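You operate a simulated robot arm through the tools that you are given. There is no shell and no other tool. Be economical: measure what you need, move in short steps, check, and stop when the job is done.

The job below is to be done with a simulated robot arm. You get a single attempt, and the scene is never put back.

## Task
Take the thick stub and leave it on top of the steel mount on the deck of the blue trolley. Put the white card sleeve on the top of the spares trolley away on the top of the teach bench. Take the green pad on the top of the service trolley and put it away on the top of the spares shelf. Put the black stylus in the white bin. Take the red gauge on the top of the grey box and put it away on the assembly bench top. Shut the filter cover. Put the copper stub on the top of the blue mat away on the top of the wooden bench. Put the liner box from the lower shelf of the service bench on the top of the service trolley. Take the steel stub on the assembly bench top and put it away on the top of the wooden bench. Count the blue holders on the assembly bench top, then put as many of the orange holders from the assembly bench top on the top of the tray stand. Take the white holder that says "No 1" from the assembly bench top and put it in the open box. Do these in any order. Set down upright: liner box, orange holder, white holder.

It is judged by the outcome, as a careful person would: the job done as asked, and still so three seconds after it is handed in. It fails if anything else is knocked over, pushed out of place, dropped, spilled or broken. Lids that push on must go on centred and level and be pressed home; caps that screw on are set level and turned clockwise until they are tight.

## Robot
A 7-joint arm with a fingered hand on a trunk, on a base that drives. Base frame: it is fixed to the floor where the robot stands at the start and does not move with it; the origin is under the middle of the robot, x ahead of it, y to its left, z up. Lengths are in m, angles in rad, forces in N, time in s.
Its first joint turns from -2.897 to 2.897 rad. Places, roughly: assembly bench top [-5.6, -4.9, 0.8]; black stylus (13x2x2 cm) [-3.6, 2.1, 0.9]; blue holder [-5.25, -4.75, 1]; copper stub (3x2x8 cm) [-3.7, 2.1, 0.9]; filter cover [-6.5, 0.1, 0.7]; green pad (7x7x3 cm) [0.6, -2.3, 0.8]; liner box [-1.75, -0.25, 0.5]; open box [-5.75, -5, 1]; orange holder [-6.25, -5, 1]; red gauge [-6, 1.25, 1.25]; steel stub (3x3x8 cm) [-5.1, -4.9, 0.9]; thick stub (3x2x8 cm) [0.7, -0.1, 0.8]; top of the service trolley [0.6, -2, 0.8]; top of the spares shelf [-5, -4.8, 0.4]; top of the teach bench [-4.1, 2, 0.8]; top of the tray stand [-4, -4.8, 0.8]; top of the wooden bench [-8.3, -4.8, 0.9]; white bin [-3, 0.25, 0.5]; white card sleeve (10x4x6 cm) [0.7, -0.8, 0.8]; white holder [-6.25, -5, 1]. Payload 4.7 kg.
The tool frame sits at the grasp point between the pads (the TCP): z along the fingers, y along the line on which they close. The tips reach 0.036 m beyond it. The gripper opens to 0.12 m. The gripper's body begins 0.042 m behind the TCP. The gripper is a hand of 5 fingers: y runs from the thumb to the fingers, the wrist lies at [-0.018, -0.122, -0.21] in the tool frame, and closing takes about 1.5 s.
Orientation is that of the tool frame in the base frame, as a unit quaternion [x, y, z, w]. With the fingers straight down and the wrist toward the robot, the tool's x, y and z point along [0, 1, 0], [1, 0, 0] and [0, 0, -1] of the base frame.

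## Interface
- The arm moves only by the tool arm_command. Its arguments are lists of equal length, an entry for each row: "delta_pos": the shift along the base's x, y, z in units of 25 mm (1.0 is 25 mm), a list of three; "rotation": the turn, a rotation vector about the base's x, y, z in units of 6 degrees (1.0 is 6 degrees), a list of three. In form: {"delta_pos": [[x, y, z], ...], "rotation": [[wx, wy, wz], ...]}. A call has 1 to 20 rows; each row shifts and turns the commanded pose from where the row before left it. "claw" is the closure, from 0 (fully open) to 1 (shut), set as the call begins (left out, the last holds). A call with a number of a shift or a turn outside -1 to 1 is refused whole. Rows are played at 5 a second. More than 0.05 m and 0.15 rad between two rows, or a gripper value outside its range, and nothing of the call is played. A pose out of reach is approached as far as the arm can. The call stops where the force on the tool passes 40 N (or 10 N more than at its start, if that is more) or the arm is blocked; 0.2 s more then pass. The fingers move at their own pace (about 0.045 m/s each) and stop on an object; they squeeze with about 31 N. The grip force told is the motor's: it shows also when the fingers shut on nothing. Time passes only in rows, and 0.2 s behind the last, so rows that do not move let the fingers close. It gives the time, the measured TCP pose, the force on the tool (base axes), the opening and the grip force at its end, in the units of the frame above (readings bear some noise), with the torque about the TCP (base axes, N m) and any sound that the robot's microphone picked up, and new pictures: "show" is both (left out), scene, wrist or none.
- Cameras (640 x 400 px; columns grow to the right, rows downward): "scene" is now at [-0.2414, 0.0586, 1.2471]; the picture's right is [-0.30, -0.96, 0.00], its down [-0.30, 0.09, -0.95] and it looks along [0.91, -0.28, -0.31] (base axes); focal length 280 px, centre (320, 200). "wrist" rides on the gripper at [0.073, -0.091, -0.143] in the tool frame; the picture's right is [-0.80, 0.28, -0.53], its down [-0.53, -0.73, 0.42] and it looks along [-0.27, 0.62, 0.74] (tool axes); focal length 234 px, centre (320, 200). There is no depth. A picture from a camera that has moved, and an enlarged one, comes with that camera's place and axes in the base frame and with its lens. The place of the scene camera against the robot may be out by one fixed shift of up to 0.012 m in any direction.
- roll_base(legs): drives the robot by 1 to 6 legs, each [ahead, turn to the left] in m and rad, along the robot's own axes; the way and the turn of a leg run together, so that a leg with both is an arc; at most 1.5 m and 3.142 rad a leg. The arm and the cameras ride along, it lands a little off, and it stops where it bumps. It gives what a move gives, and a new picture of the scene camera.
- hand_shape(shape): the hand has 5 fingers and takes this shape, open, in about a second: jaw (thumb against the fingers, like two jaws); tri (thumb and two fingers); tip (a fingertip pinch); poke (one finger out to press); point (the index stretched); flat (the hand flat); cup (the hand cupped); fist (a fist). The gripper value then closes the fingers along that shape, each until it touches; the sizes above hold for jaw. It gives what a move gives, with no picture.
- pan_tilt(pan, tilt): turns the head with the scene camera to pan (to the left, within 2.496 rad either way) and tilt (down, from -0.506 to 1.204), counted from straight ahead of the robot. It gives what a move gives, and a new picture of the scene camera.
- zoom(camera, box): a new picture of the part [left, top, right, bottom] of that camera's present view, enlarged. No time passes.
- sign_off(): hands the job in; it is judged then, once.

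Work in short steps. Places have to be worked out from the pictures, the camera data and where the tool is seen: move nearer, look again, correct. Check each grasp and each placing, and mend what went wrong. You have 556 turns and 360 pictures in all, those below and enlarged ones among them. Open the gripper and draw the arm clear of the work before you hand the job in, unless the task says otherwise; then end with one line.

The tools are called after "Emit:" as name(argument=value, ...) on one line, values as JSON. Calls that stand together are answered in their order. arm_command: Moves the arm, as the interface text tells. Its arguments: {"type":"object","properties":{"delta_pos":{"type":"array"},"rotation":{"type":"array"},"claw":{"type":"number"},"show":{"type":"string","enum":["both","scene","wrist","none"]}},"required":["delta_pos","rotation"]} The other tools are called the same way: hand_shape (shape) gives the hand a shape; roll_base (legs) drives the base; pan_tilt (pan, tilt) turns the head that bears the scene camera; zoom (camera, box) takes an enlarged picture of a part of a camera's view; sign_off () hands the job in.

At the start:

```text
time: 0.0
tcp_pos: [0.8382, 0.0045, 1.0433]
ee_rot: [0.707, 0.707, 0.001, 0.001]
force: [-0.1, 0.3, -0.3]
torque: [0.03, 0.04, -0.03]
width: 0.1194
gripper_force: 0.0
shape: jaw
robot x, y, heading: [-0.0004, 0.0027, 0.001]
head pan, tilt: [-0.3, 0.319]
```

scene: 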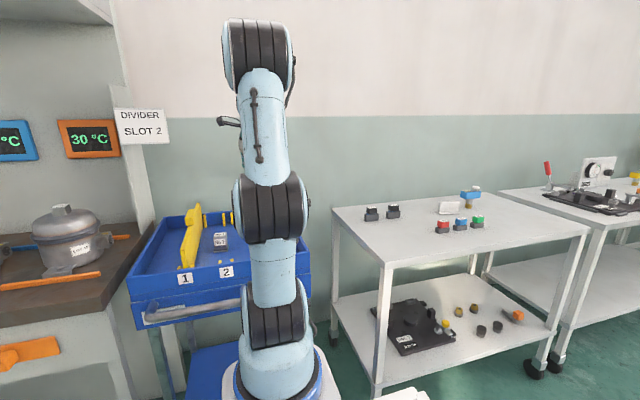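
wrist: 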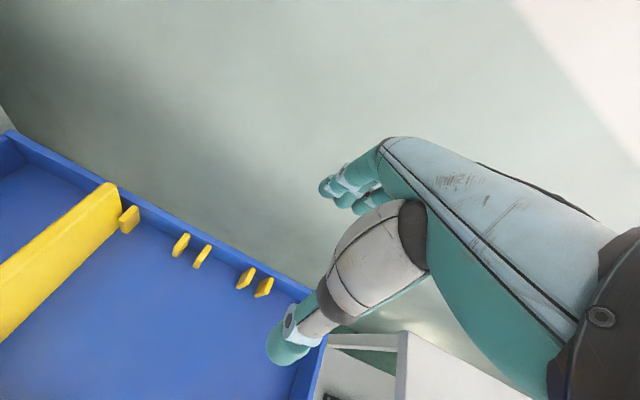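

I start by looking closely at the blue trolley and the spares trolley ahead.

Emit:
zoom(camera="scene", box=[120, 180, 320, 305])

Emit:
zoom(camera="scene", box=[330, 150, 530, 275])

```text
3.20 times, centred on (220, 242) of scene
camera zoom: at [-0.2414, 0.0586, 1.2471], right [-0.3, -0.96, 0.0], down [-0.3, 0.09, -0.95], along [0.91, -0.28, -0.31], focal length 897 px, centre (640, 64)
```

zoom: 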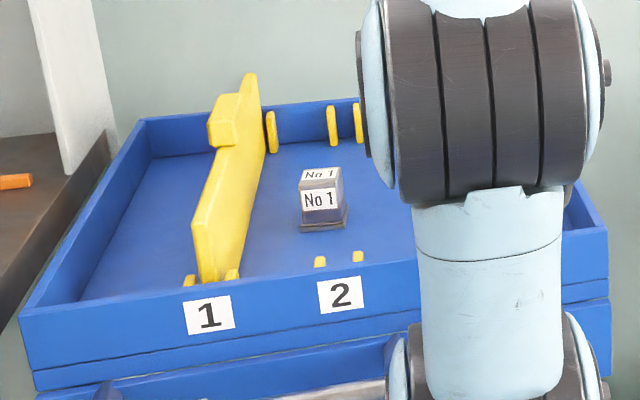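

```text
3.20 times, centred on (430, 212) of scene
camera zoom: at [-0.2414, 0.0586, 1.2471], right [-0.3, -0.96, 0.0], down [-0.3, 0.09, -0.95], along [0.91, -0.28, -0.31], focal length 897 px, centre (-32, 160)
```

zoom: 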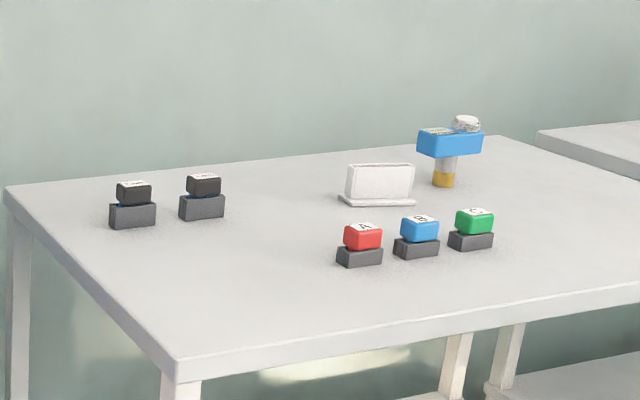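

The arm hides part of the deck; I swing the arm to the right to uncover it and look.

Emit:
arm_command(delta_pos=[[-0.6, -0.95, 0.2], [-0.6, -0.95, 0.2], [-0.6, -0.95, 0.2], [-0.6, -0.95, 0.2], [-0.6, -0.95, 0.2], [-0.6, -0.95, 0.2], [-0.6, -0.95, 0], [-0.6, -0.95, 0], [-0.6, -0.95, 0], [-0.6, -0.95, 0], [-0.6, -0.95, 0], [-0.6, -0.95, 0], [-0.6, -0.95, 0], [-0.6, -0.95, 0], [-0.6, -0.95, 0], [-0.6, -0.95, 0], [-0.6, -0.95, 0], [-0.6, -0.95, 0], [-0.6, -0.95, 0], [-0.6, -0.95, 0]], rotation=[[0, 0, -0.4], [0, 0, -0.4], [0, 0, -0.4], [0, 0, -0.4], [0, 0, -0.4], [0, 0, -0.4], [0, 0, -0.4], [0, 0, -0.4], [0, 0, -0.4], [0, 0, -0.4], [0, 0, -0.4], [0, 0, -0.4], [0, 0, -0.4], [0, 0, -0.4], [0, 0, -0.4], [0, 0, -0.4], [0, 0, -0.4], [0, 0, -0.4], [0, 0, -0.4], [0, 0, -0.4]], show="scene")

```text
time: 4.2
tcp_pos: [0.5366, -0.4712, 1.0717]
ee_rot: [0.933, 0.359, 0.0, 0.0]
force: [0.0, -1.3, -0.1]
torque: [0.0, -0.01, 0.03]
width: 0.1196
gripper_force: 0.1
shape: jaw
robot x, y, heading: [0.0004, -0.0044, -0.005]
head pan, tilt: [-0.3, 0.319]
camera scene: at [-0.2414, 0.0586, 1.2471], right [-0.29, -0.96, 0.0], down [-0.3, 0.09, -0.95], along [0.91, -0.28, -0.31], focal length 280 px, centre (320, 200)
```

scene: 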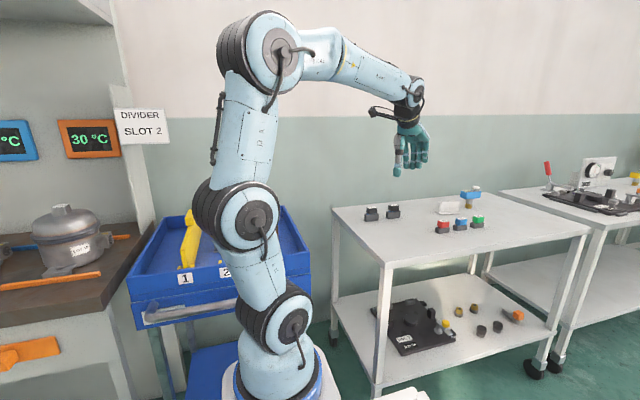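

The arm column still blocks the deck; turning the base right puts the camera to the left side with a clear line of sight.

Emit:
roll_base(legs=[[0, -1.0]])

Emit:
pan_tilt(pan=0.7, tilt=0.5)

```text
time: 7.2
tcp_pos: [-0.0952, -0.6933, 1.0708]
ee_rot: [0.993, -0.117, 0.0, -0.002]
force: [0.6, -0.2, -0.8]
torque: [0.01, 0.04, 0.02]
width: 0.1196
gripper_force: 0.0
shape: jaw
robot x, y, heading: [-0.013, 0.0175, -0.886]
head pan, tilt: [-0.3, 0.319]
stopped in leg 1: the robot was blocked; the commanded pose is now the measured one
camera scene: at [-0.1242, 0.2416, 1.2471], right [-0.93, -0.37, 0.0], down [-0.12, 0.29, -0.95], along [0.35, -0.88, -0.31], focal length 280 px, centre (320, 200)
```

scene: 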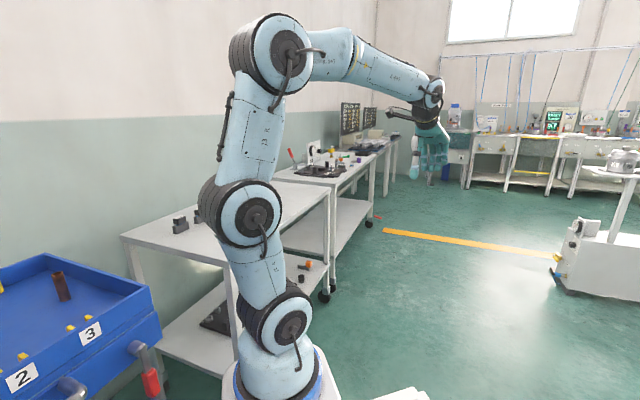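

```text
time: 8.4
tcp_pos: [-0.0952, -0.6923, 1.0697]
ee_rot: [0.993, -0.117, 0.0, -0.001]
force: [-0.1, 0.4, -0.5]
torque: [0.01, 0.01, 0.0]
width: 0.1203
gripper_force: 0.1
shape: jaw
robot x, y, heading: [-0.0118, 0.0166, -0.892]
head pan, tilt: [0.7, 0.499]
camera scene: at [-0.0697, 0.311, 1.2304], right [-0.19, -0.98, 0.0], down [-0.47, 0.09, -0.88], along [0.86, -0.17, -0.48], focal length 280 px, centre (320, 200)
```

scene: 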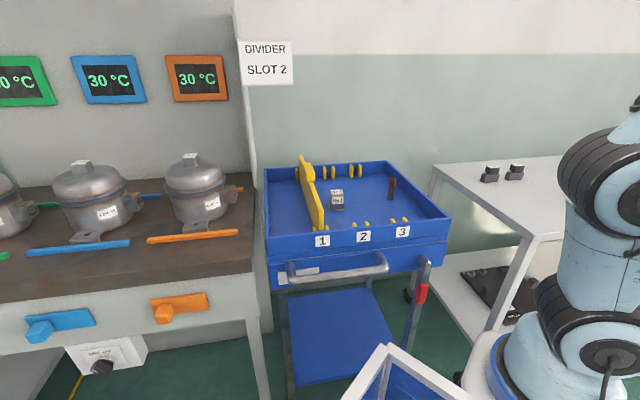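

The base was stopped at -0.89 rad; I zoom on the deck, then look down at the base to see what's around it.

Emit:
zoom(camera="scene", box=[250, 140, 450, 265])

Emit:
pan_tilt(pan=0.5, tilt=1.2)

```text
3.20 times, centred on (350, 202) of scene
camera zoom: at [-0.0697, 0.311, 1.2304], right [-0.19, -0.98, 0.0], down [-0.47, 0.09, -0.88], along [0.86, -0.17, -0.48], focal length 897 px, centre (224, 192)
```

zoom: 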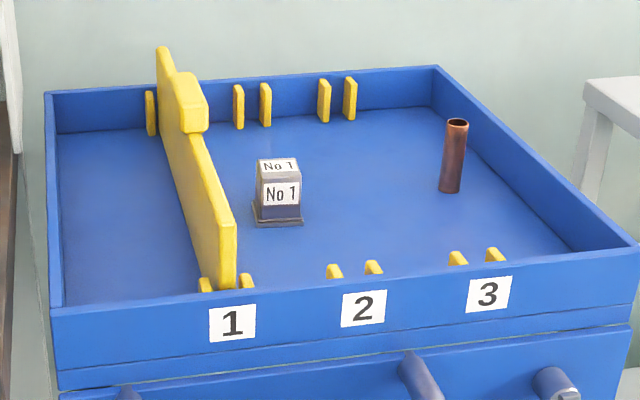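

```text
time: 9.5
tcp_pos: [-0.0948, -0.6927, 1.0697]
ee_rot: [0.993, -0.117, 0.0, -0.001]
force: [-1.0, 0.6, 0.5]
torque: [-0.03, -0.01, -0.02]
width: 0.12
gripper_force: 0.1
shape: jaw
robot x, y, heading: [-0.0105, 0.0165, -0.886]
head pan, tilt: [0.499, 1.201]
camera scene: at [-0.1073, 0.3069, 1.1768], right [-0.38, -0.93, 0.0], down [-0.86, 0.35, -0.36], along [0.34, -0.14, -0.93], focal length 280 px, centre (320, 200)
```

scene: 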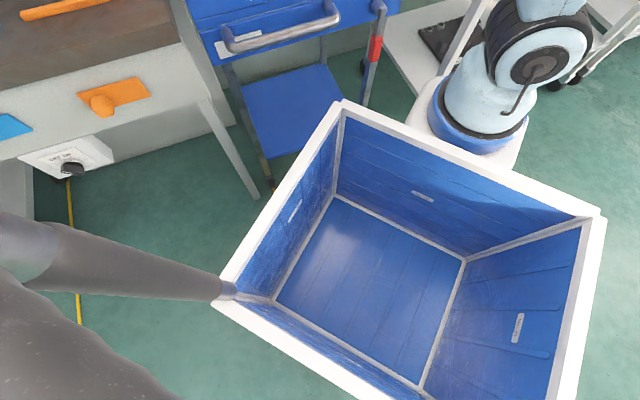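

The blue bin with white rim rides on my own base. The thick stub stands near (0.74,-0.10), deck z≈0.76, and the No 1 block (the mount) near (0.71,0.107). I swing the arm round toward the stub.

Emit:
arm_command(delta_pos=[[1, 0.26, 0], [1, 0.26, 0], [1, 0.26, 0], [1, 0.26, 0], [1, 0.26, 0], [1, 0.26, 0], [1, 0.26, 0], [1, 0.26, 0], [1, 0.26, 0], [1, 0.26, 0], [1, 0.26, 0], [1, 0.26, 0], [1, 0.26, 0], [1, 0.26, 0], [1, 0.26, 0], [1, 0.26, 0], [1, 0.26, 0], [1, 0.26, 0], [1, 0.26, 0], [1, 0.26, 0]], rotation=[[0, 0, 0.395], [0, 0, 0.395], [0, 0, 0.395], [0, 0, 0.395], [0, 0, 0.395], [0, 0, 0.395], [0, 0, 0.395], [0, 0, 0.395], [0, 0, 0.395], [0, 0, 0.395], [0, 0, 0.395], [0, 0, 0.395], [0, 0, 0.395], [0, 0, 0.395], [0, 0, 0.395], [0, 0, 0.395], [0, 0, 0.395], [0, 0, 0.395], [0, 0, 0.395], [0, 0, 0.395]], show="none")

Emit:
pan_tilt(pan=0.75, tilt=0.5)

```text
time: 13.7
tcp_pos: [0.4072, -0.5654, 1.0726]
ee_rot: [0.957, 0.291, 0.0, 0.0]
force: [-0.9, 0.5, 0.3]
torque: [-0.02, 0.01, 0.01]
width: 0.1199
gripper_force: 0.1
shape: jaw
robot x, y, heading: [-0.0131, 0.0154, -0.885]
head pan, tilt: [0.499, 1.201]
```

```text
time: 14.8
tcp_pos: [0.4087, -0.5649, 1.0714]
ee_rot: [0.957, 0.292, 0.0, -0.001]
force: [0.7, -0.2, 1.0]
torque: [0.03, -0.01, 0.0]
width: 0.1199
gripper_force: 0.0
shape: jaw
robot x, y, heading: [-0.0138, 0.0149, -0.893]
head pan, tilt: [0.75, 0.499]
camera scene: at [-0.0689, 0.3156, 1.2303], right [-0.14, -0.99, 0.0], down [-0.47, 0.07, -0.88], along [0.87, -0.12, -0.48], focal length 280 px, centre (320, 200)
```

scene: 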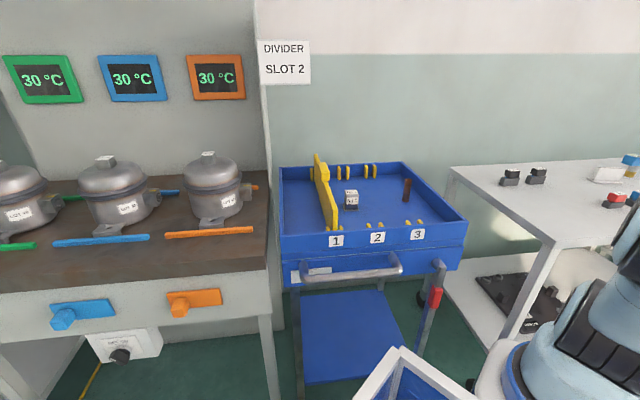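

I continue to above the stub.

Emit:
arm_command(delta_pos=[[0.655, 0.93, -0.25], [0.655, 0.93, -0.25], [0.655, 0.93, -0.25], [0.655, 0.93, -0.25], [0.655, 0.93, -0.25], [0.655, 0.93, -0.25], [0.655, 0.93, -0.25], [0.655, 0.93, -0.25], [0.655, 0.93, -0.25], [0.655, 0.93, -0.25], [0.655, 0.93, -0.25], [0.655, 0.93, -0.25], [0.655, 0.93, -0.25], [0.655, 0.93, -0.25], [0.655, 0.93, -0.25], [0.655, 0.93, -0.25], [0.655, 0.93, -0.25], [0.655, 0.93, -0.25], [0.655, 0.93, -0.25], [0.655, 0.93, -0.25]], rotation=[[0, 0, 0.395], [0, 0, 0.395], [0, 0, 0.395], [0, 0, 0.395], [0, 0, 0.395], [0, 0, 0.395], [0, 0, 0.395], [0, 0, 0.395], [0, 0, 0.395], [0, 0, 0.395], [0, 0, 0.395], [0, 0, 0.395], [0, 0, 0.395], [0, 0, 0.395], [0, 0, 0.395], [0, 0, 0.395], [0, 0, 0.395], [0, 0, 0.395], [0, 0, 0.395], [0, 0, 0.395]], show="both")

```text
time: 19.0
tcp_pos: [0.7362, -0.0996, 0.949]
ee_rot: [0.759, 0.652, -0.002, -0.001]
force: [-0.7, -0.6, 0.4]
torque: [0.01, 0.0, 0.02]
width: 0.1199
gripper_force: 0.1
shape: jaw
robot x, y, heading: [-0.0111, 0.0172, -0.89]
head pan, tilt: [0.75, 0.499]
camera scene: at [-0.0689, 0.3157, 1.2304], right [-0.14, -0.99, 0.0], down [-0.47, 0.07, -0.88], along [0.87, -0.12, -0.48], focal length 280 px, centre (320, 200)
camera wrist: at [0.6572, -0.0125, 1.091], right [0.16, -0.84, 0.52], down [-0.81, -0.41, -0.42], along [0.57, -0.36, -0.74], focal length 234 px, centre (320, 200)
```

scene: 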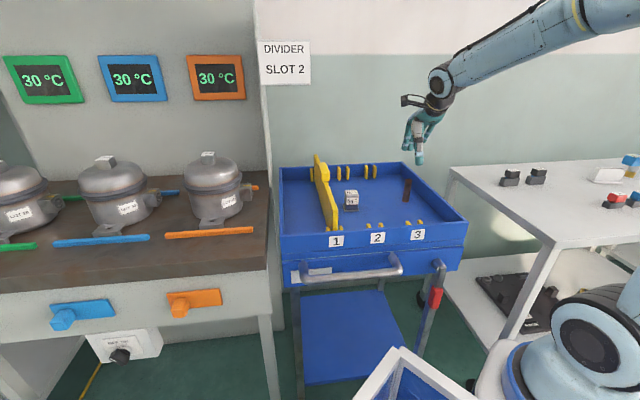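
wrist: 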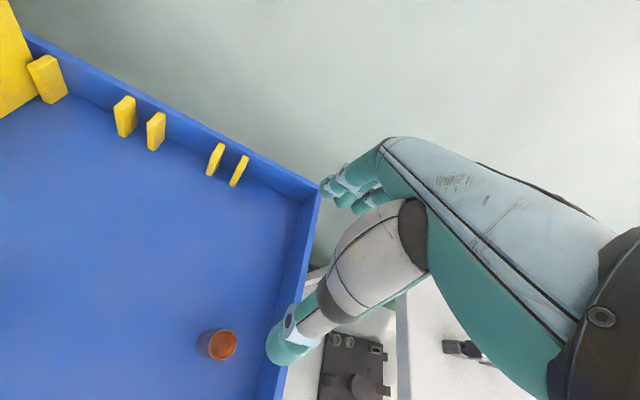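

Triangulating scene and wrist rays gives the stub top at about (0.659,-0.057,0.877), so the deck is z≈0.80. I move above it and recheck.

Emit:
arm_command(delta_pos=[[-1, 0.55, 0.4], [-1, 0.55, 0.4], [-1, 0.55, 0], [0, 0, 0]], rotation=[[0, 0, 0], [0, 0, 0], [0, 0, 0], [0, 0, 0]], show="both")

Emit:
zoom(camera="scene", box=[320, 110, 480, 210])

```text
time: 20.0
tcp_pos: [0.6612, -0.0568, 0.9645]
ee_rot: [0.759, 0.651, -0.001, 0.0]
force: [0.3, 0.5, -0.6]
torque: [-0.03, -0.03, 0.01]
width: 0.1198
gripper_force: 0.0
shape: jaw
robot x, y, heading: [-0.0133, 0.0159, -0.89]
head pan, tilt: [0.75, 0.499]
camera scene: at [-0.0688, 0.3157, 1.2304], right [-0.14, -0.99, 0.0], down [-0.47, 0.07, -0.88], along [0.87, -0.12, -0.48], focal length 280 px, centre (320, 200)
camera wrist: at [0.5831, 0.03, 1.1092], right [0.16, -0.84, 0.52], down [-0.81, -0.42, -0.42], along [0.57, -0.36, -0.74], focal length 234 px, centre (320, 200)
```

scene: 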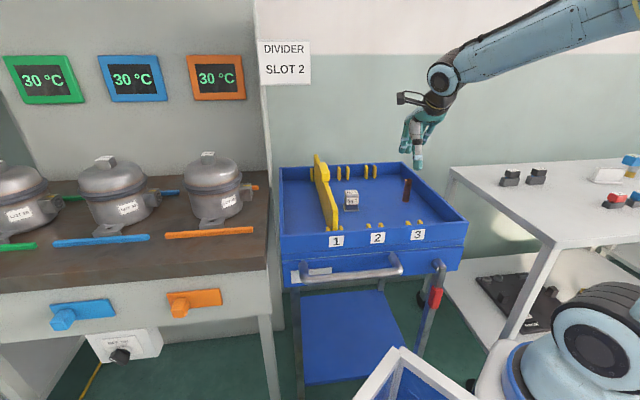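
wrist: 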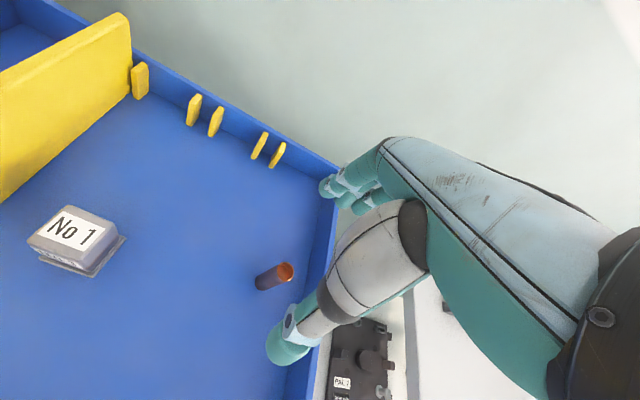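

```text
4.00 times, centred on (400, 160) of scene
camera zoom: at [-0.0688, 0.3157, 1.2304], right [-0.14, -0.99, 0.0], down [-0.47, 0.07, -0.88], along [0.87, -0.12, -0.48], focal length 1121 px, centre (0, 360)
```

zoom: 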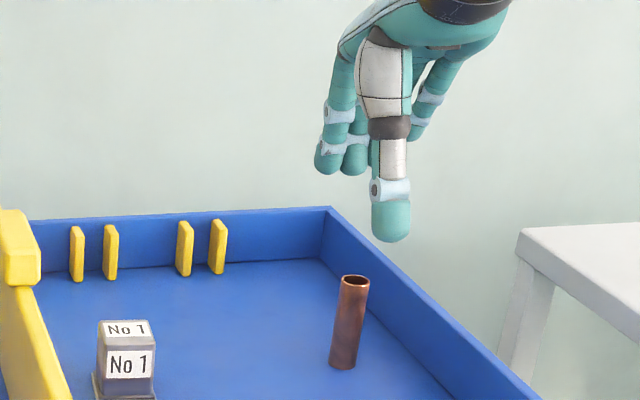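

Two wrist views agree: stub top at (0.659,-0.060,0.873). I lower over it to grasp its upper half.

Emit:
arm_command(delta_pos=[[0, -0.12, -0.9], [0, 0, -0.9], [0, 0, -0.9], [0, 0, -0.9], [0, 0, -0.9]], rotation=[[0, 0, 0], [0, 0, 0], [0, 0, 0], [0, 0, 0], [0, 0, 0]], show="both")

Emit:
zoom(camera="scene", box=[320, 130, 480, 230])

```text
time: 21.2
tcp_pos: [0.6578, -0.0615, 0.8542]
ee_rot: [0.759, 0.651, 0.0, 0.0]
force: [-2.8, -0.1, 6.7]
torque: [-0.46, -0.44, -0.21]
width: 0.1199
gripper_force: 0.0
shape: jaw
robot x, y, heading: [-0.0159, 0.0175, -0.889]
head pan, tilt: [0.75, 0.499]
camera scene: at [-0.069, 0.3157, 1.2304], right [-0.14, -0.99, 0.0], down [-0.47, 0.07, -0.88], along [0.87, -0.12, -0.48], focal length 280 px, centre (320, 200)
camera wrist: at [0.5796, 0.0255, 0.9983], right [0.15, -0.84, 0.52], down [-0.8, -0.42, -0.43], along [0.57, -0.36, -0.74], focal length 234 px, centre (320, 200)
```

scene: 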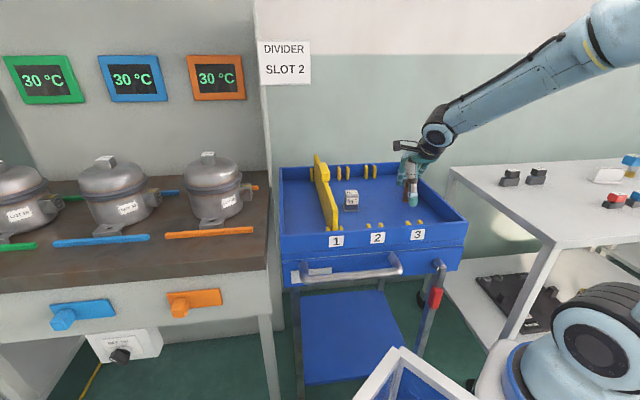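
wrist: 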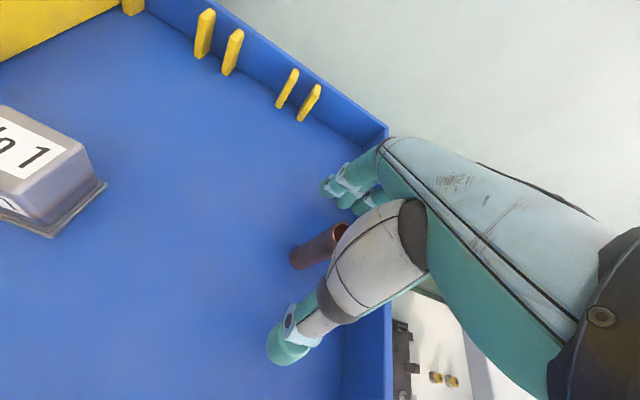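

```text
4.00 times, centred on (400, 180) of scene
camera zoom: at [-0.069, 0.3157, 1.2304], right [-0.14, -0.99, 0.0], down [-0.47, 0.07, -0.88], along [0.87, -0.12, -0.48], focal length 1121 px, centre (0, 280)
```

zoom: 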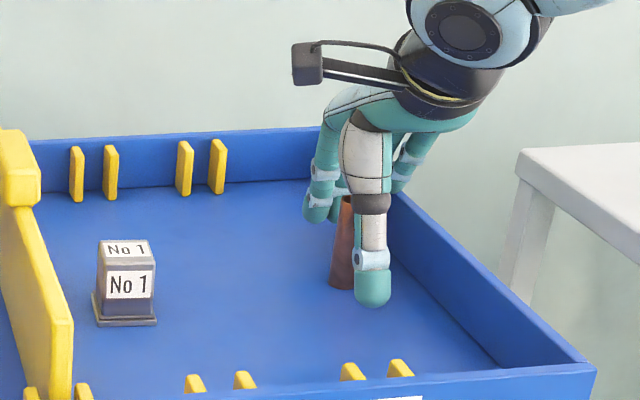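

Stub is between thumb and fingers, with a light contact force. I close the hand.

Emit:
arm_command(delta_pos=[[0, 0, 0.1], [0, 0, 0], [0, 0, 0], [0, 0, 0], [0, 0, 0], [0, 0, 0], [0, 0, 0], [0, 0, 0], [0, 0, 0], [0, 0, 0]], rotation=[[0, 0, 0], [0, 0, 0], [0, 0, 0], [0, 0, 0], [0, 0, 0], [0, 0, 0], [0, 0, 0], [0, 0, 0], [0, 0, 0], [0, 0, 0]], claw=1, show="wrist")

```text
time: 23.4
tcp_pos: [0.6581, -0.0613, 0.8562]
ee_rot: [0.759, 0.651, 0.0, -0.002]
force: [0.6, -0.7, 3.6]
torque: [-0.18, -0.18, 0.01]
width: 0.0118
gripper_force: 30.4
shape: jaw
robot x, y, heading: [-0.0144, 0.0147, -0.889]
head pan, tilt: [0.75, 0.499]
camera wrist: at [0.5798, 0.0257, 0.9998], right [0.16, -0.84, 0.52], down [-0.81, -0.42, -0.42], along [0.57, -0.36, -0.74], focal length 234 px, centre (320, 200)
```

wrist: 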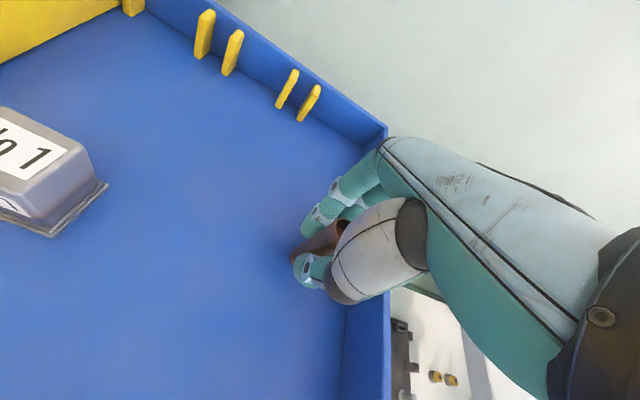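

It seems held; I lift and check.

Emit:
arm_command(delta_pos=[[0, 0, 0.6], [0, 0, 0.8], [0, 0, 0.8], [0, 0, 0.8], [0, 0, 0.8], [0, 0, 0.2]], rotation=[[0, 0, 0], [0, 0, 0], [0, 0, 0], [0, 0, 0], [0, 0, 0], [0, 0, 0]], show="both")

Emit:
zoom(camera="scene", box=[320, 110, 480, 210])

```text
time: 24.8
tcp_pos: [0.6588, -0.0605, 0.9561]
ee_rot: [0.758, 0.652, -0.001, -0.001]
force: [0.5, 0.2, -0.5]
torque: [0.0, -0.01, 0.01]
width: 0.0116
gripper_force: 30.7
shape: jaw
robot x, y, heading: [-0.0103, 0.0178, -0.892]
head pan, tilt: [0.75, 0.499]
camera scene: at [-0.0688, 0.3157, 1.2304], right [-0.14, -0.99, 0.0], down [-0.47, 0.07, -0.88], along [0.87, -0.12, -0.48], focal length 280 px, centre (320, 200)
camera wrist: at [0.5797, 0.027, 1.1004], right [0.16, -0.84, 0.52], down [-0.81, -0.42, -0.42], along [0.57, -0.36, -0.74], focal length 234 px, centre (320, 200)
```

scene: 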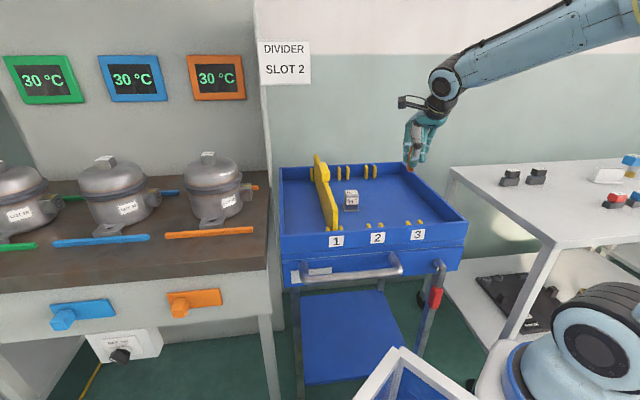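
wrist: 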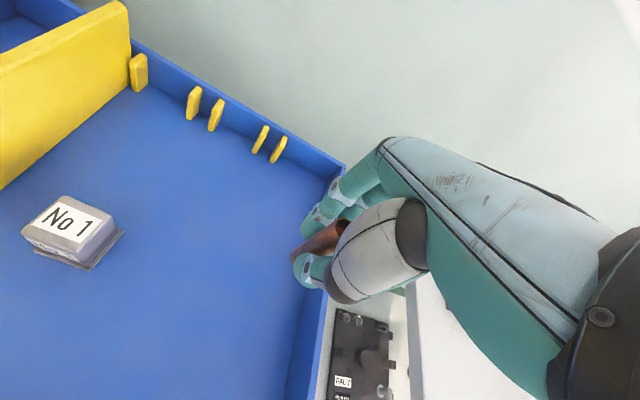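

```text
4.00 times, centred on (400, 160) of scene
camera zoom: at [-0.0688, 0.3157, 1.2304], right [-0.14, -0.99, 0.0], down [-0.47, 0.07, -0.88], along [0.87, -0.12, -0.48], focal length 1121 px, centre (0, 360)
```

zoom: 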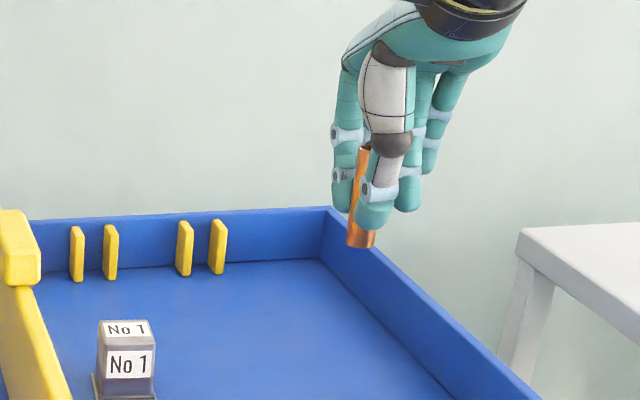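

Stub is held close to upright. Mount top estimated near (0.641,0.118,0.858); I move closer to refine it.

Emit:
arm_command(delta_pos=[[-0.2, 1, 0.4], [-0.2, 1, 0.4], [-0.2, 1, 0.4], [-0.1, 1, 0.1], [0, 0, 0]], rotation=[[0, 0, 0], [0, 0, 0], [0, 0, 0], [0, 0, 0], [0, 0, 0]], show="both")

Emit:
zoom(camera="scene", box=[320, 130, 440, 205])

```text
time: 26.0
tcp_pos: [0.6384, 0.0382, 0.9903]
ee_rot: [0.759, 0.651, -0.001, 0.0]
force: [-0.7, 0.2, -0.8]
torque: [0.0, 0.01, 0.02]
width: 0.0115
gripper_force: 31.4
shape: jaw
robot x, y, heading: [-0.0158, 0.0177, -0.891]
head pan, tilt: [0.75, 0.499]
camera scene: at [-0.0688, 0.3157, 1.2304], right [-0.14, -0.99, 0.0], down [-0.47, 0.07, -0.88], along [0.87, -0.12, -0.48], focal length 280 px, centre (320, 200)
camera wrist: at [0.5614, 0.1259, 1.1332], right [0.16, -0.84, 0.53], down [-0.81, -0.42, -0.42], along [0.57, -0.36, -0.74], focal length 234 px, centre (320, 200)
```

scene: 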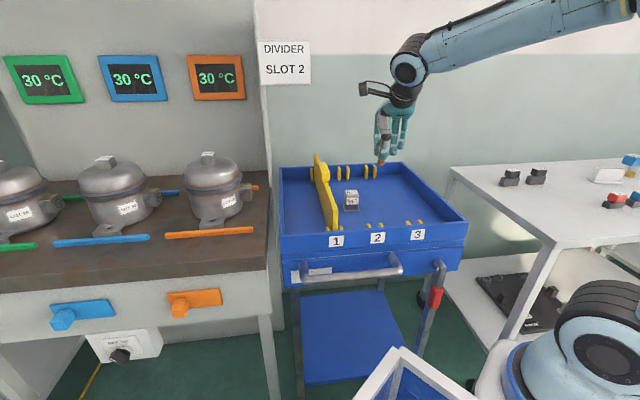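
wrist: 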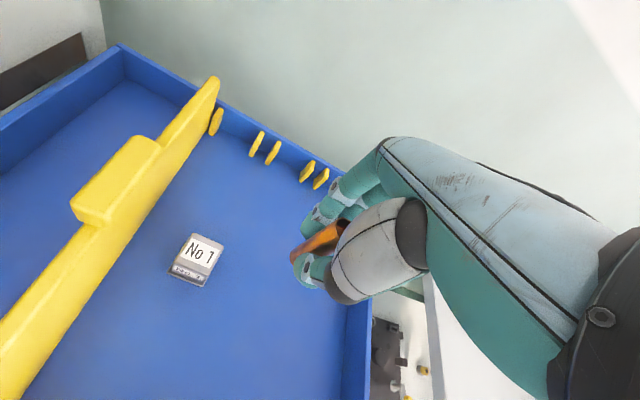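

```text
5.33 times, centred on (380, 168) of scene
camera zoom: at [-0.0688, 0.3157, 1.2304], right [-0.14, -0.99, 0.0], down [-0.47, 0.07, -0.88], along [0.87, -0.12, -0.48], focal length 1495 px, centre (0, 373)
```

zoom: 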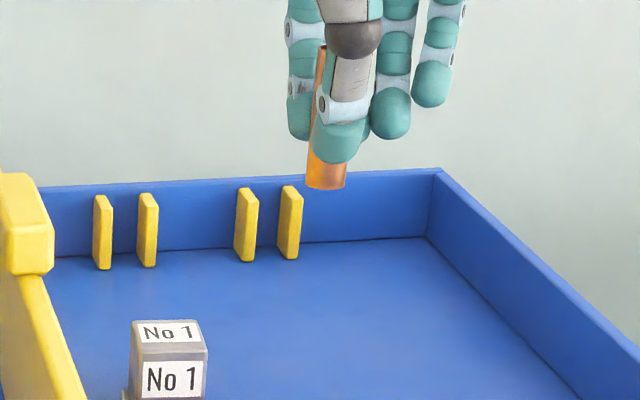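

Mount top refined to (0.6405,0.1165,0.856). I move above it and lower partway.

Emit:
arm_command(delta_pos=[[0.08, 1, 0], [0, 1, 0], [0, 1, 0], [0, 0.15, 0], [0, 0, -1], [0, 0, -1], [0, 0, 0]], rotation=[[0, 0, 0], [0, 0, 0], [0, 0, 0], [0, 0, 0], [0, 0, 0], [0, 0, 0], [0, 0, 0]], show="both")

Emit:
zoom(camera="scene", box=[300, 140, 420, 215])

```text
time: 27.6
tcp_pos: [0.6402, 0.1184, 0.9397]
ee_rot: [0.759, 0.651, 0.0, -0.002]
force: [0.5, -0.2, -1.0]
torque: [0.03, 0.0, 0.01]
width: 0.0115
gripper_force: 30.9
shape: jaw
robot x, y, heading: [-0.0094, 0.0166, -0.888]
head pan, tilt: [0.75, 0.499]
camera scene: at [-0.0688, 0.3157, 1.2304], right [-0.14, -0.99, 0.0], down [-0.47, 0.07, -0.88], along [0.87, -0.12, -0.48], focal length 280 px, centre (320, 200)
camera wrist: at [0.5623, 0.2054, 1.0837], right [0.16, -0.84, 0.53], down [-0.81, -0.42, -0.42], along [0.57, -0.36, -0.74], focal length 234 px, centre (320, 200)
```

scene: 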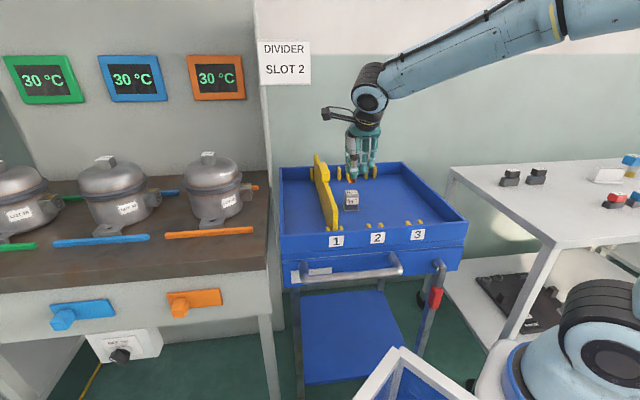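
wrist: 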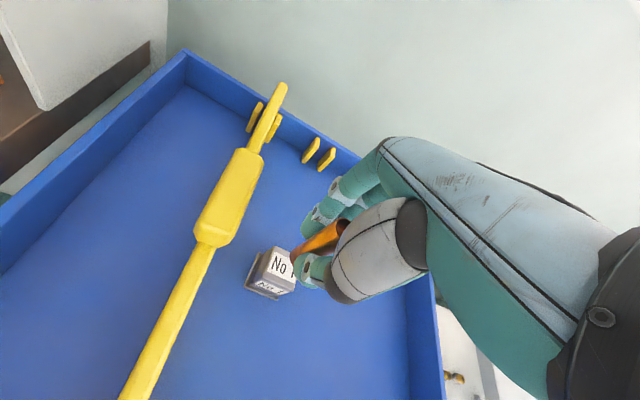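

```text
5.33 times, centred on (360, 178) of scene
camera zoom: at [-0.0688, 0.3157, 1.2304], right [-0.14, -0.99, 0.0], down [-0.47, 0.07, -0.88], along [0.87, -0.12, -0.48], focal length 1495 px, centre (107, 320)
```

zoom: 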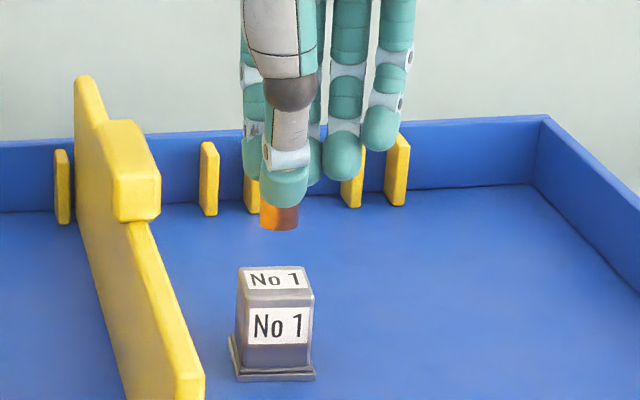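

Alignment over the mount looks good; I lower gently looking for contact.

Emit:
arm_command(delta_pos=[[0, 0, -0.5], [0, 0, -0.3], [0, 0, -0.2], [0, 0, 0]], rotation=[[0, 0, 0], [0, 0, 0], [0, 0, 0], [0, 0, 0]], show="none")

Emit:
zoom(camera="scene", box=[300, 140, 420, 215])

```text
time: 28.6
tcp_pos: [0.6406, 0.1175, 0.9136]
ee_rot: [0.759, 0.651, 0.0, 0.0]
force: [-1.2, -0.3, -0.7]
torque: [-0.02, -0.01, 0.01]
width: 0.0115
gripper_force: 30.7
shape: jaw
robot x, y, heading: [-0.0142, 0.0131, -0.886]
head pan, tilt: [0.75, 0.499]
```

```text
5.33 times, centred on (360, 178) of scene
camera zoom: at [-0.0688, 0.3157, 1.2304], right [-0.14, -0.99, 0.0], down [-0.47, 0.07, -0.88], along [0.87, -0.12, -0.48], focal length 1495 px, centre (107, 320)
```

zoom: 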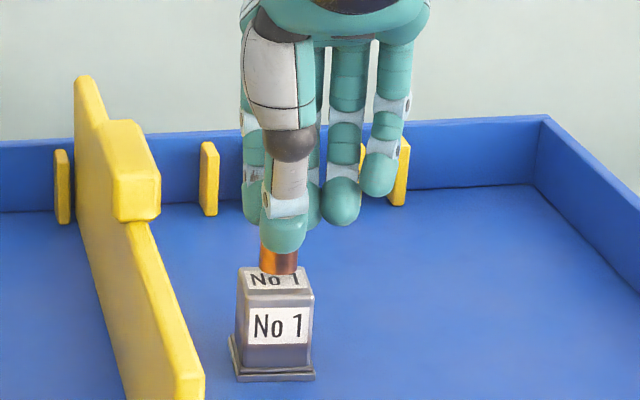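

About 9 mm to go; I lower in 2 mm steps.

Emit:
arm_command(delta_pos=[[0, 0, -0.1], [0, 0, -0.1], [0, 0, -0.08], [0, 0, 0]], rotation=[[0, 0, 0], [0, 0, 0], [0, 0, 0], [0, 0, 0]], show="none")

Emit:
arm_command(delta_pos=[[0, 0, -0.06], [0, 0, -0.04], [0, 0, 0]], rotation=[[0, 0, 0], [0, 0, 0], [0, 0, 0]], show="none")

Emit:
zoom(camera="scene", box=[300, 140, 420, 215])

```text
time: 29.6
tcp_pos: [0.6414, 0.1174, 0.9078]
ee_rot: [0.759, 0.652, -0.001, 0.0]
force: [-0.8, -0.8, 3.8]
torque: [-0.05, -0.03, 0.0]
width: 0.0119
gripper_force: 31.4
shape: jaw
robot x, y, heading: [-0.0103, 0.0145, -0.887]
head pan, tilt: [0.75, 0.499]
```

```text
time: 30.4
tcp_pos: [0.6419, 0.1178, 0.9068]
ee_rot: [0.759, 0.651, 0.001, 0.0]
force: [-4.1, -0.9, 21.6]
torque: [-0.05, 0.0, 0.0]
width: 0.0123
gripper_force: 31.0
shape: jaw
robot x, y, heading: [-0.0121, 0.018, -0.889]
head pan, tilt: [0.75, 0.499]
```

```text
5.33 times, centred on (360, 178) of scene
camera zoom: at [-0.0696, 0.3156, 1.2304], right [-0.14, -0.99, 0.0], down [-0.47, 0.07, -0.88], along [0.87, -0.12, -0.48], focal length 1495 px, centre (107, 320)
```

zoom: 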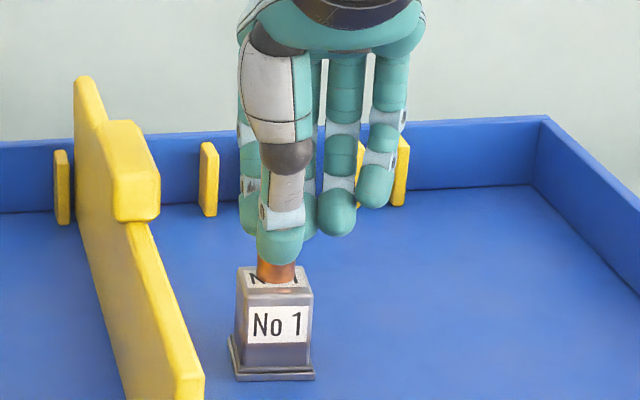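

In contact with 21 N; I ease up 1 mm and open.

Emit:
arm_command(delta_pos=[[0, 0, 0.03], [0, 0, 0]], rotation=[[0, 0, 0], [0, 0, 0]], show="none")

Emit:
arm_command(delta_pos=[[0, 0, 0], [0, 0, 0], [0, 0, 0], [0, 0, 0], [0, 0, 0], [0, 0, 0], [0, 0, 0], [0, 0, 0]], rotation=[[0, 0, 0], [0, 0, 0], [0, 0, 0], [0, 0, 0], [0, 0, 0], [0, 0, 0], [0, 0, 0], [0, 0, 0]], claw=0, show="none")

Emit:
zoom(camera="scene", box=[300, 140, 420, 215])

```text
time: 31.0
tcp_pos: [0.6417, 0.1178, 0.9064]
ee_rot: [0.759, 0.651, 0.001, 0.0]
force: [-4.7, -0.3, 22.6]
torque: [-0.03, -0.03, 0.01]
width: 0.0127
gripper_force: 30.8
shape: jaw
robot x, y, heading: [-0.0125, 0.0172, -0.888]
head pan, tilt: [0.75, 0.499]
```

```text
time: 32.8
tcp_pos: [0.6426, 0.1175, 0.9043]
ee_rot: [0.759, 0.651, -0.001, -0.001]
force: [-0.3, -0.4, 0.1]
torque: [0.01, 0.01, -0.03]
width: 0.1197
gripper_force: 0.1
shape: jaw
robot x, y, heading: [-0.0152, 0.0153, -0.891]
head pan, tilt: [0.75, 0.499]
```

```text
5.33 times, centred on (360, 178) of scene
camera zoom: at [-0.0688, 0.3157, 1.2304], right [-0.14, -0.99, 0.0], down [-0.47, 0.07, -0.88], along [0.87, -0.12, -0.48], focal length 1495 px, centre (107, 320)
```

zoom: 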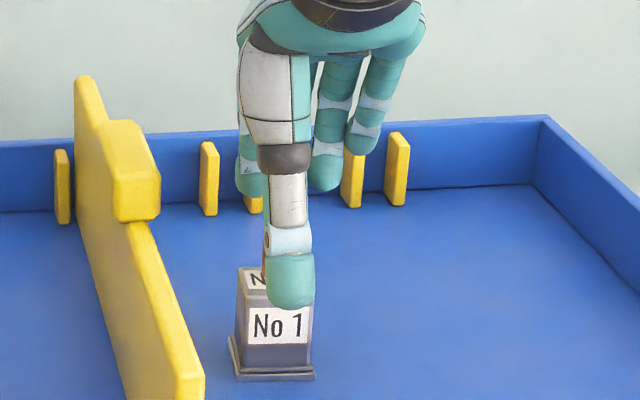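

Opened; now I raise straight up.

Emit:
arm_command(delta_pos=[[0, 0, 0.5], [0, 0, 1], [0, 0, 1], [0, 0, 1], [0, 0, 1], [0, 0, 1]], rotation=[[0, 0, 0], [0, 0, 0], [0, 0, 0], [0, 0, 0], [0, 0, 0], [0, 0, 0]], show="none")

Emit:
zoom(camera="scene", box=[300, 110, 460, 210])

```text
time: 34.2
tcp_pos: [0.6431, 0.1171, 1.0428]
ee_rot: [0.758, 0.652, 0.0, -0.001]
force: [-0.4, -1.2, 0.5]
torque: [-0.02, 0.01, 0.02]
width: 0.1198
gripper_force: 0.1
shape: jaw
robot x, y, heading: [-0.0118, 0.017, -0.89]
head pan, tilt: [0.75, 0.499]
```

```text
4.00 times, centred on (380, 160) of scene
camera zoom: at [-0.0687, 0.3158, 1.2304], right [-0.14, -0.99, 0.0], down [-0.47, 0.07, -0.88], along [0.87, -0.12, -0.48], focal length 1121 px, centre (80, 360)
```

zoom: 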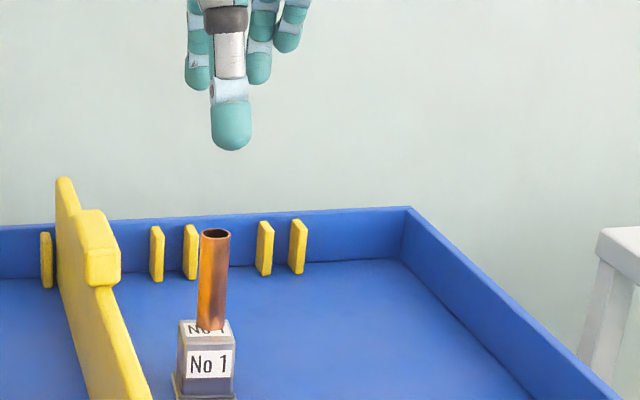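

Thick stub stands on the mount. Next I tuck the arm in front of the robot before driving to the spares trolley.

Emit:
arm_command(delta_pos=[[-0.75, -0.95, 0.2], [-0.75, -0.95, 0.2], [-0.75, -0.95, 0.2], [-0.75, -0.95, 0.2], [-0.75, -0.95, 0.2], [-0.75, -0.95, 0.2], [-0.75, -0.95, 0.2], [-0.75, -0.95, 0.2], [-0.75, -0.95, 0.2], [-0.75, -0.95, 0.2], [-0.75, -0.95, 0], [-0.75, -0.95, 0], [-0.75, -0.95, 0], [-0.75, -0.95, 0], [-0.75, -0.95, 0], [-0.75, -0.95, 0], [-0.75, -0.95, 0], [-0.75, -0.95, 0], [-0.75, -0.95, 0]], rotation=[[0, 0, -0.4], [0, 0, -0.4], [0, 0, -0.4], [0, 0, -0.4], [0, 0, -0.4], [0, 0, -0.4], [0, 0, -0.4], [0, 0, -0.4], [0, 0, -0.4], [0, 0, -0.4], [0, 0, -0.4], [0, 0, -0.4], [0, 0, -0.4], [0, 0, -0.4], [0, 0, -0.4], [0, 0, -0.4], [0, 0, -0.4], [0, 0, -0.4], [0, 0, -0.4]], show="none")

Emit:
roll_base(legs=[[0, 0.88], [-0.35, 0], [0, -1.57]])

```text
time: 38.2
tcp_pos: [0.2875, -0.3329, 1.0911]
ee_rot: [0.952, 0.307, 0.0, 0.0]
force: [-0.2, -0.6, 0.2]
torque: [0.02, -0.09, 0.01]
width: 0.1196
gripper_force: 0.1
shape: jaw
robot x, y, heading: [-0.0127, 0.0163, -0.889]
head pan, tilt: [0.75, 0.499]
```

```text
time: 46.4
tcp_pos: [-0.3192, -0.4368, 1.092]
ee_rot: [1.0, 0.009, 0.0, 0.0]
force: [0.3, 0.0, 0.9]
torque: [0.02, -0.01, 0.03]
width: 0.1197
gripper_force: 0.0
shape: jaw
robot x, y, heading: [-0.3721, 0.019, -1.493]
head pan, tilt: [0.75, 0.499]
camera scene: at [-0.2464, 0.2996, 1.2304], right [-0.68, -0.74, 0.0], down [-0.35, 0.32, -0.88], along [0.65, -0.59, -0.48], focal length 280 px, centre (320, 200)
```

scene: 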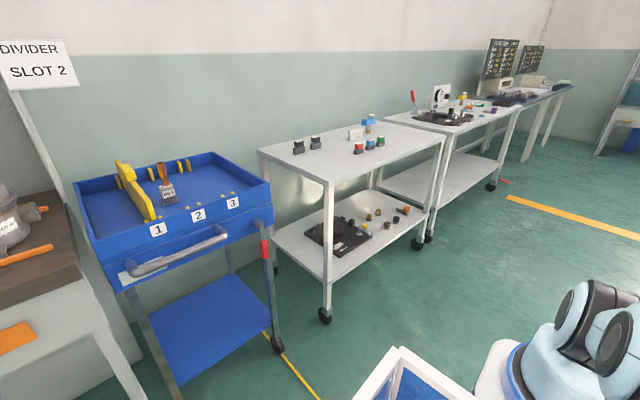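

Clear view of the row of trolleys. I drive to beside the spares trolley, keeping it on my left.

Emit:
roll_base(legs=[[0, 0.352], [0.846, 0], [0, -0.43]])

Emit:
pan_tilt(pan=1.4, tilt=0.5)

```text
time: 53.2
tcp_pos: [-0.0011, -1.2155, 1.0915]
ee_rot: [1.0, -0.026, 0.0, -0.001]
force: [0.5, -1.0, -0.3]
torque: [-0.01, -0.02, 0.04]
width: 0.1198
gripper_force: 0.1
shape: jaw
robot x, y, heading: [-0.0208, -0.7554, -1.566]
head pan, tilt: [0.75, 0.499]
camera scene: at [0.1241, -0.4862, 1.2304], right [-0.73, -0.69, 0.0], down [-0.33, 0.35, -0.88], along [0.6, -0.64, -0.48], focal length 280 px, centre (320, 200)
```

scene: 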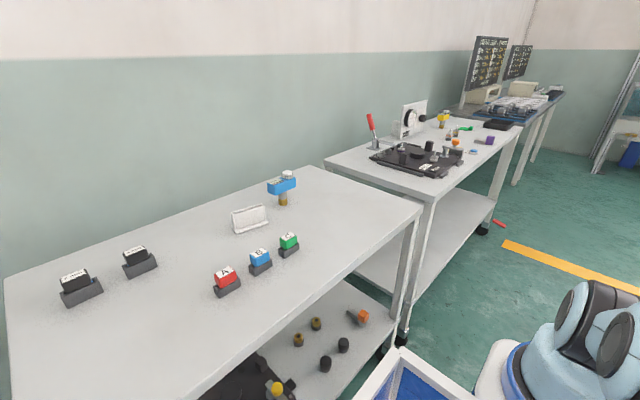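

```text
time: 54.2
tcp_pos: [-0.0001, -1.2159, 1.0923]
ee_rot: [1.0, -0.026, 0.0, -0.001]
force: [0.1, -0.5, 0.3]
torque: [-0.05, 0.0, -0.01]
width: 0.1196
gripper_force: 0.0
shape: jaw
robot x, y, heading: [-0.0133, -0.7561, -1.571]
head pan, tilt: [1.4, 0.499]
camera scene: at [0.1515, -0.4351, 1.2304], right [-0.17, -0.99, 0.0], down [-0.47, 0.08, -0.88], along [0.87, -0.15, -0.48], focal length 280 px, centre (320, 200)
```

scene: 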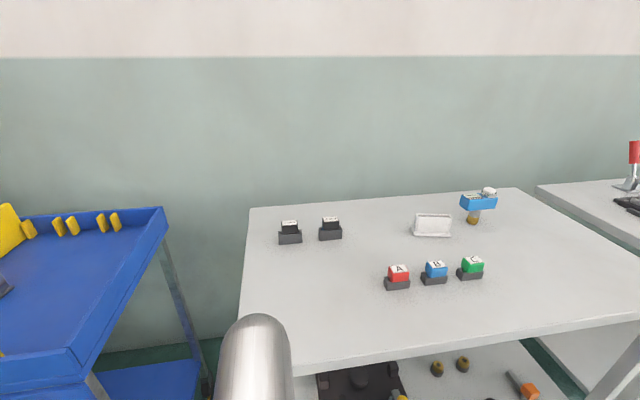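

Emit:
zoom(camera="scene", box=[370, 175, 530, 275])

```text
4.00 times, centred on (450, 225) of scene
camera zoom: at [0.1515, -0.4351, 1.2304], right [-0.17, -0.99, 0.0], down [-0.47, 0.08, -0.88], along [0.87, -0.15, -0.48], focal length 1121 px, centre (-200, 100)
```

zoom: 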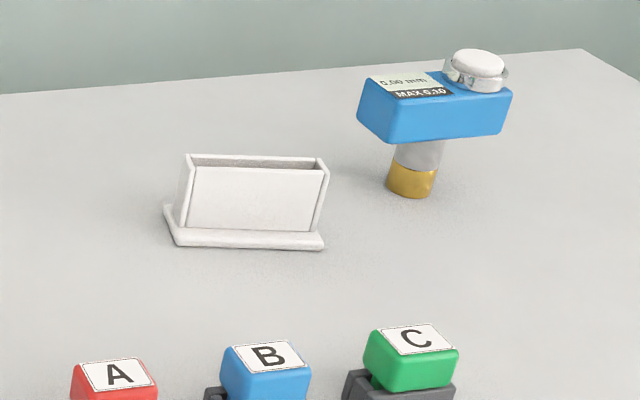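

The sleeve (open white holder) is near (0.70,-0.83), its long side about 13° off the y axis. I bring the arm over.

Emit:
arm_command(delta_pos=[[1, 0.66, 0], [1, 0.66, 0], [1, 0.66, 0], [1, 0.66, 0], [1, 0.66, 0], [1, 0.66, 0], [1, 0.66, 0], [1, 0.66, 0], [1, 0.66, 0], [1, 0.66, 0], [1, 0.66, 0], [1, 0.66, 0], [1, 0.66, 0], [1, 0.66, 0], [1, 0.66, 0], [1, 0.66, 0], [1, 0.66, 0], [1, 0.66, 0], [1, 0.66, 0], [1, 0.66, 0]], rotation=[[0, 0, 0.665], [0, 0, 0.665], [0, 0, 0.665], [0, 0, 0.665], [0, 0, 0.665], [0, 0, 0.665], [0, 0, 0.665], [0, 0, 0.665], [0, 0, 0.665], [0, 0, 0.665], [0, 0, 0.665], [0, 0, 0.665], [0, 0, 0.665], [0, 0, 0.665], [0, 0, 0.665], [0, 0, 0.665], [0, 0, 0.665], [0, 0, 0.665], [0, 0, 0.665], [0, 0, 0.665]], show="none")

Emit:
arm_command(delta_pos=[[1, 0.6, -0.5], [1, 0.6, -0.5], [1, 0.6, -0.5], [1, 0.6, -0.5], [0, 0, 0]], rotation=[[0, 0, 0], [0, 0, 0], [0, 0, 0], [0, 0, 0], [0, 0, 0]], show="both")

```text
time: 58.4
tcp_pos: [0.4995, -0.8868, 1.0906]
ee_rot: [0.783, 0.622, -0.001, 0.0]
force: [-1.6, -0.7, 0.8]
torque: [0.03, -0.03, 0.01]
width: 0.1196
gripper_force: 0.0
shape: jaw
robot x, y, heading: [-0.0174, -0.7561, -1.571]
head pan, tilt: [1.4, 0.499]
```

```text
time: 59.6
tcp_pos: [0.5987, -0.8269, 1.038]
ee_rot: [0.784, 0.621, 0.0, 0.0]
force: [-0.1, 0.1, -0.1]
torque: [-0.02, 0.0, 0.0]
width: 0.1198
gripper_force: 0.0
shape: jaw
robot x, y, heading: [-0.0131, -0.7567, -1.567]
head pan, tilt: [1.4, 0.499]
camera scene: at [0.1516, -0.435, 1.2304], right [-0.17, -0.99, 0.0], down [-0.47, 0.08, -0.88], along [0.87, -0.15, -0.48], focal length 280 px, centre (320, 200)
camera wrist: at [0.5273, -0.7334, 1.1817], right [0.09, -0.85, 0.52], down [-0.84, -0.35, -0.42], along [0.54, -0.4, -0.74], focal length 234 px, centre (320, 200)
```

scene: 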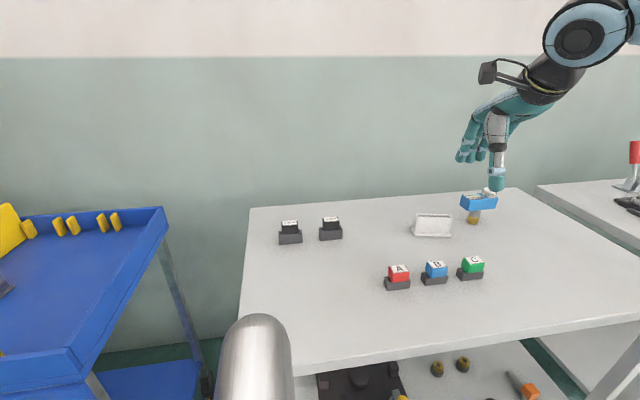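
wrist: 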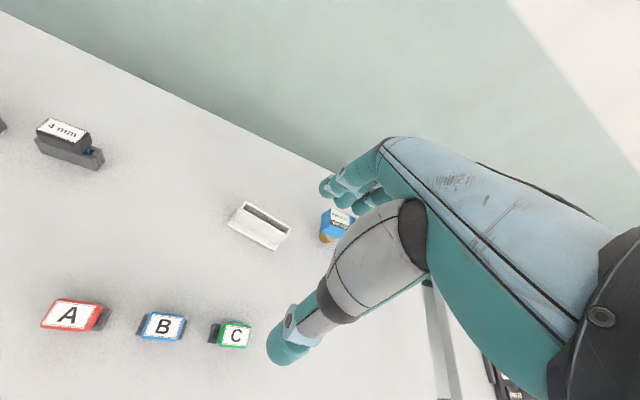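

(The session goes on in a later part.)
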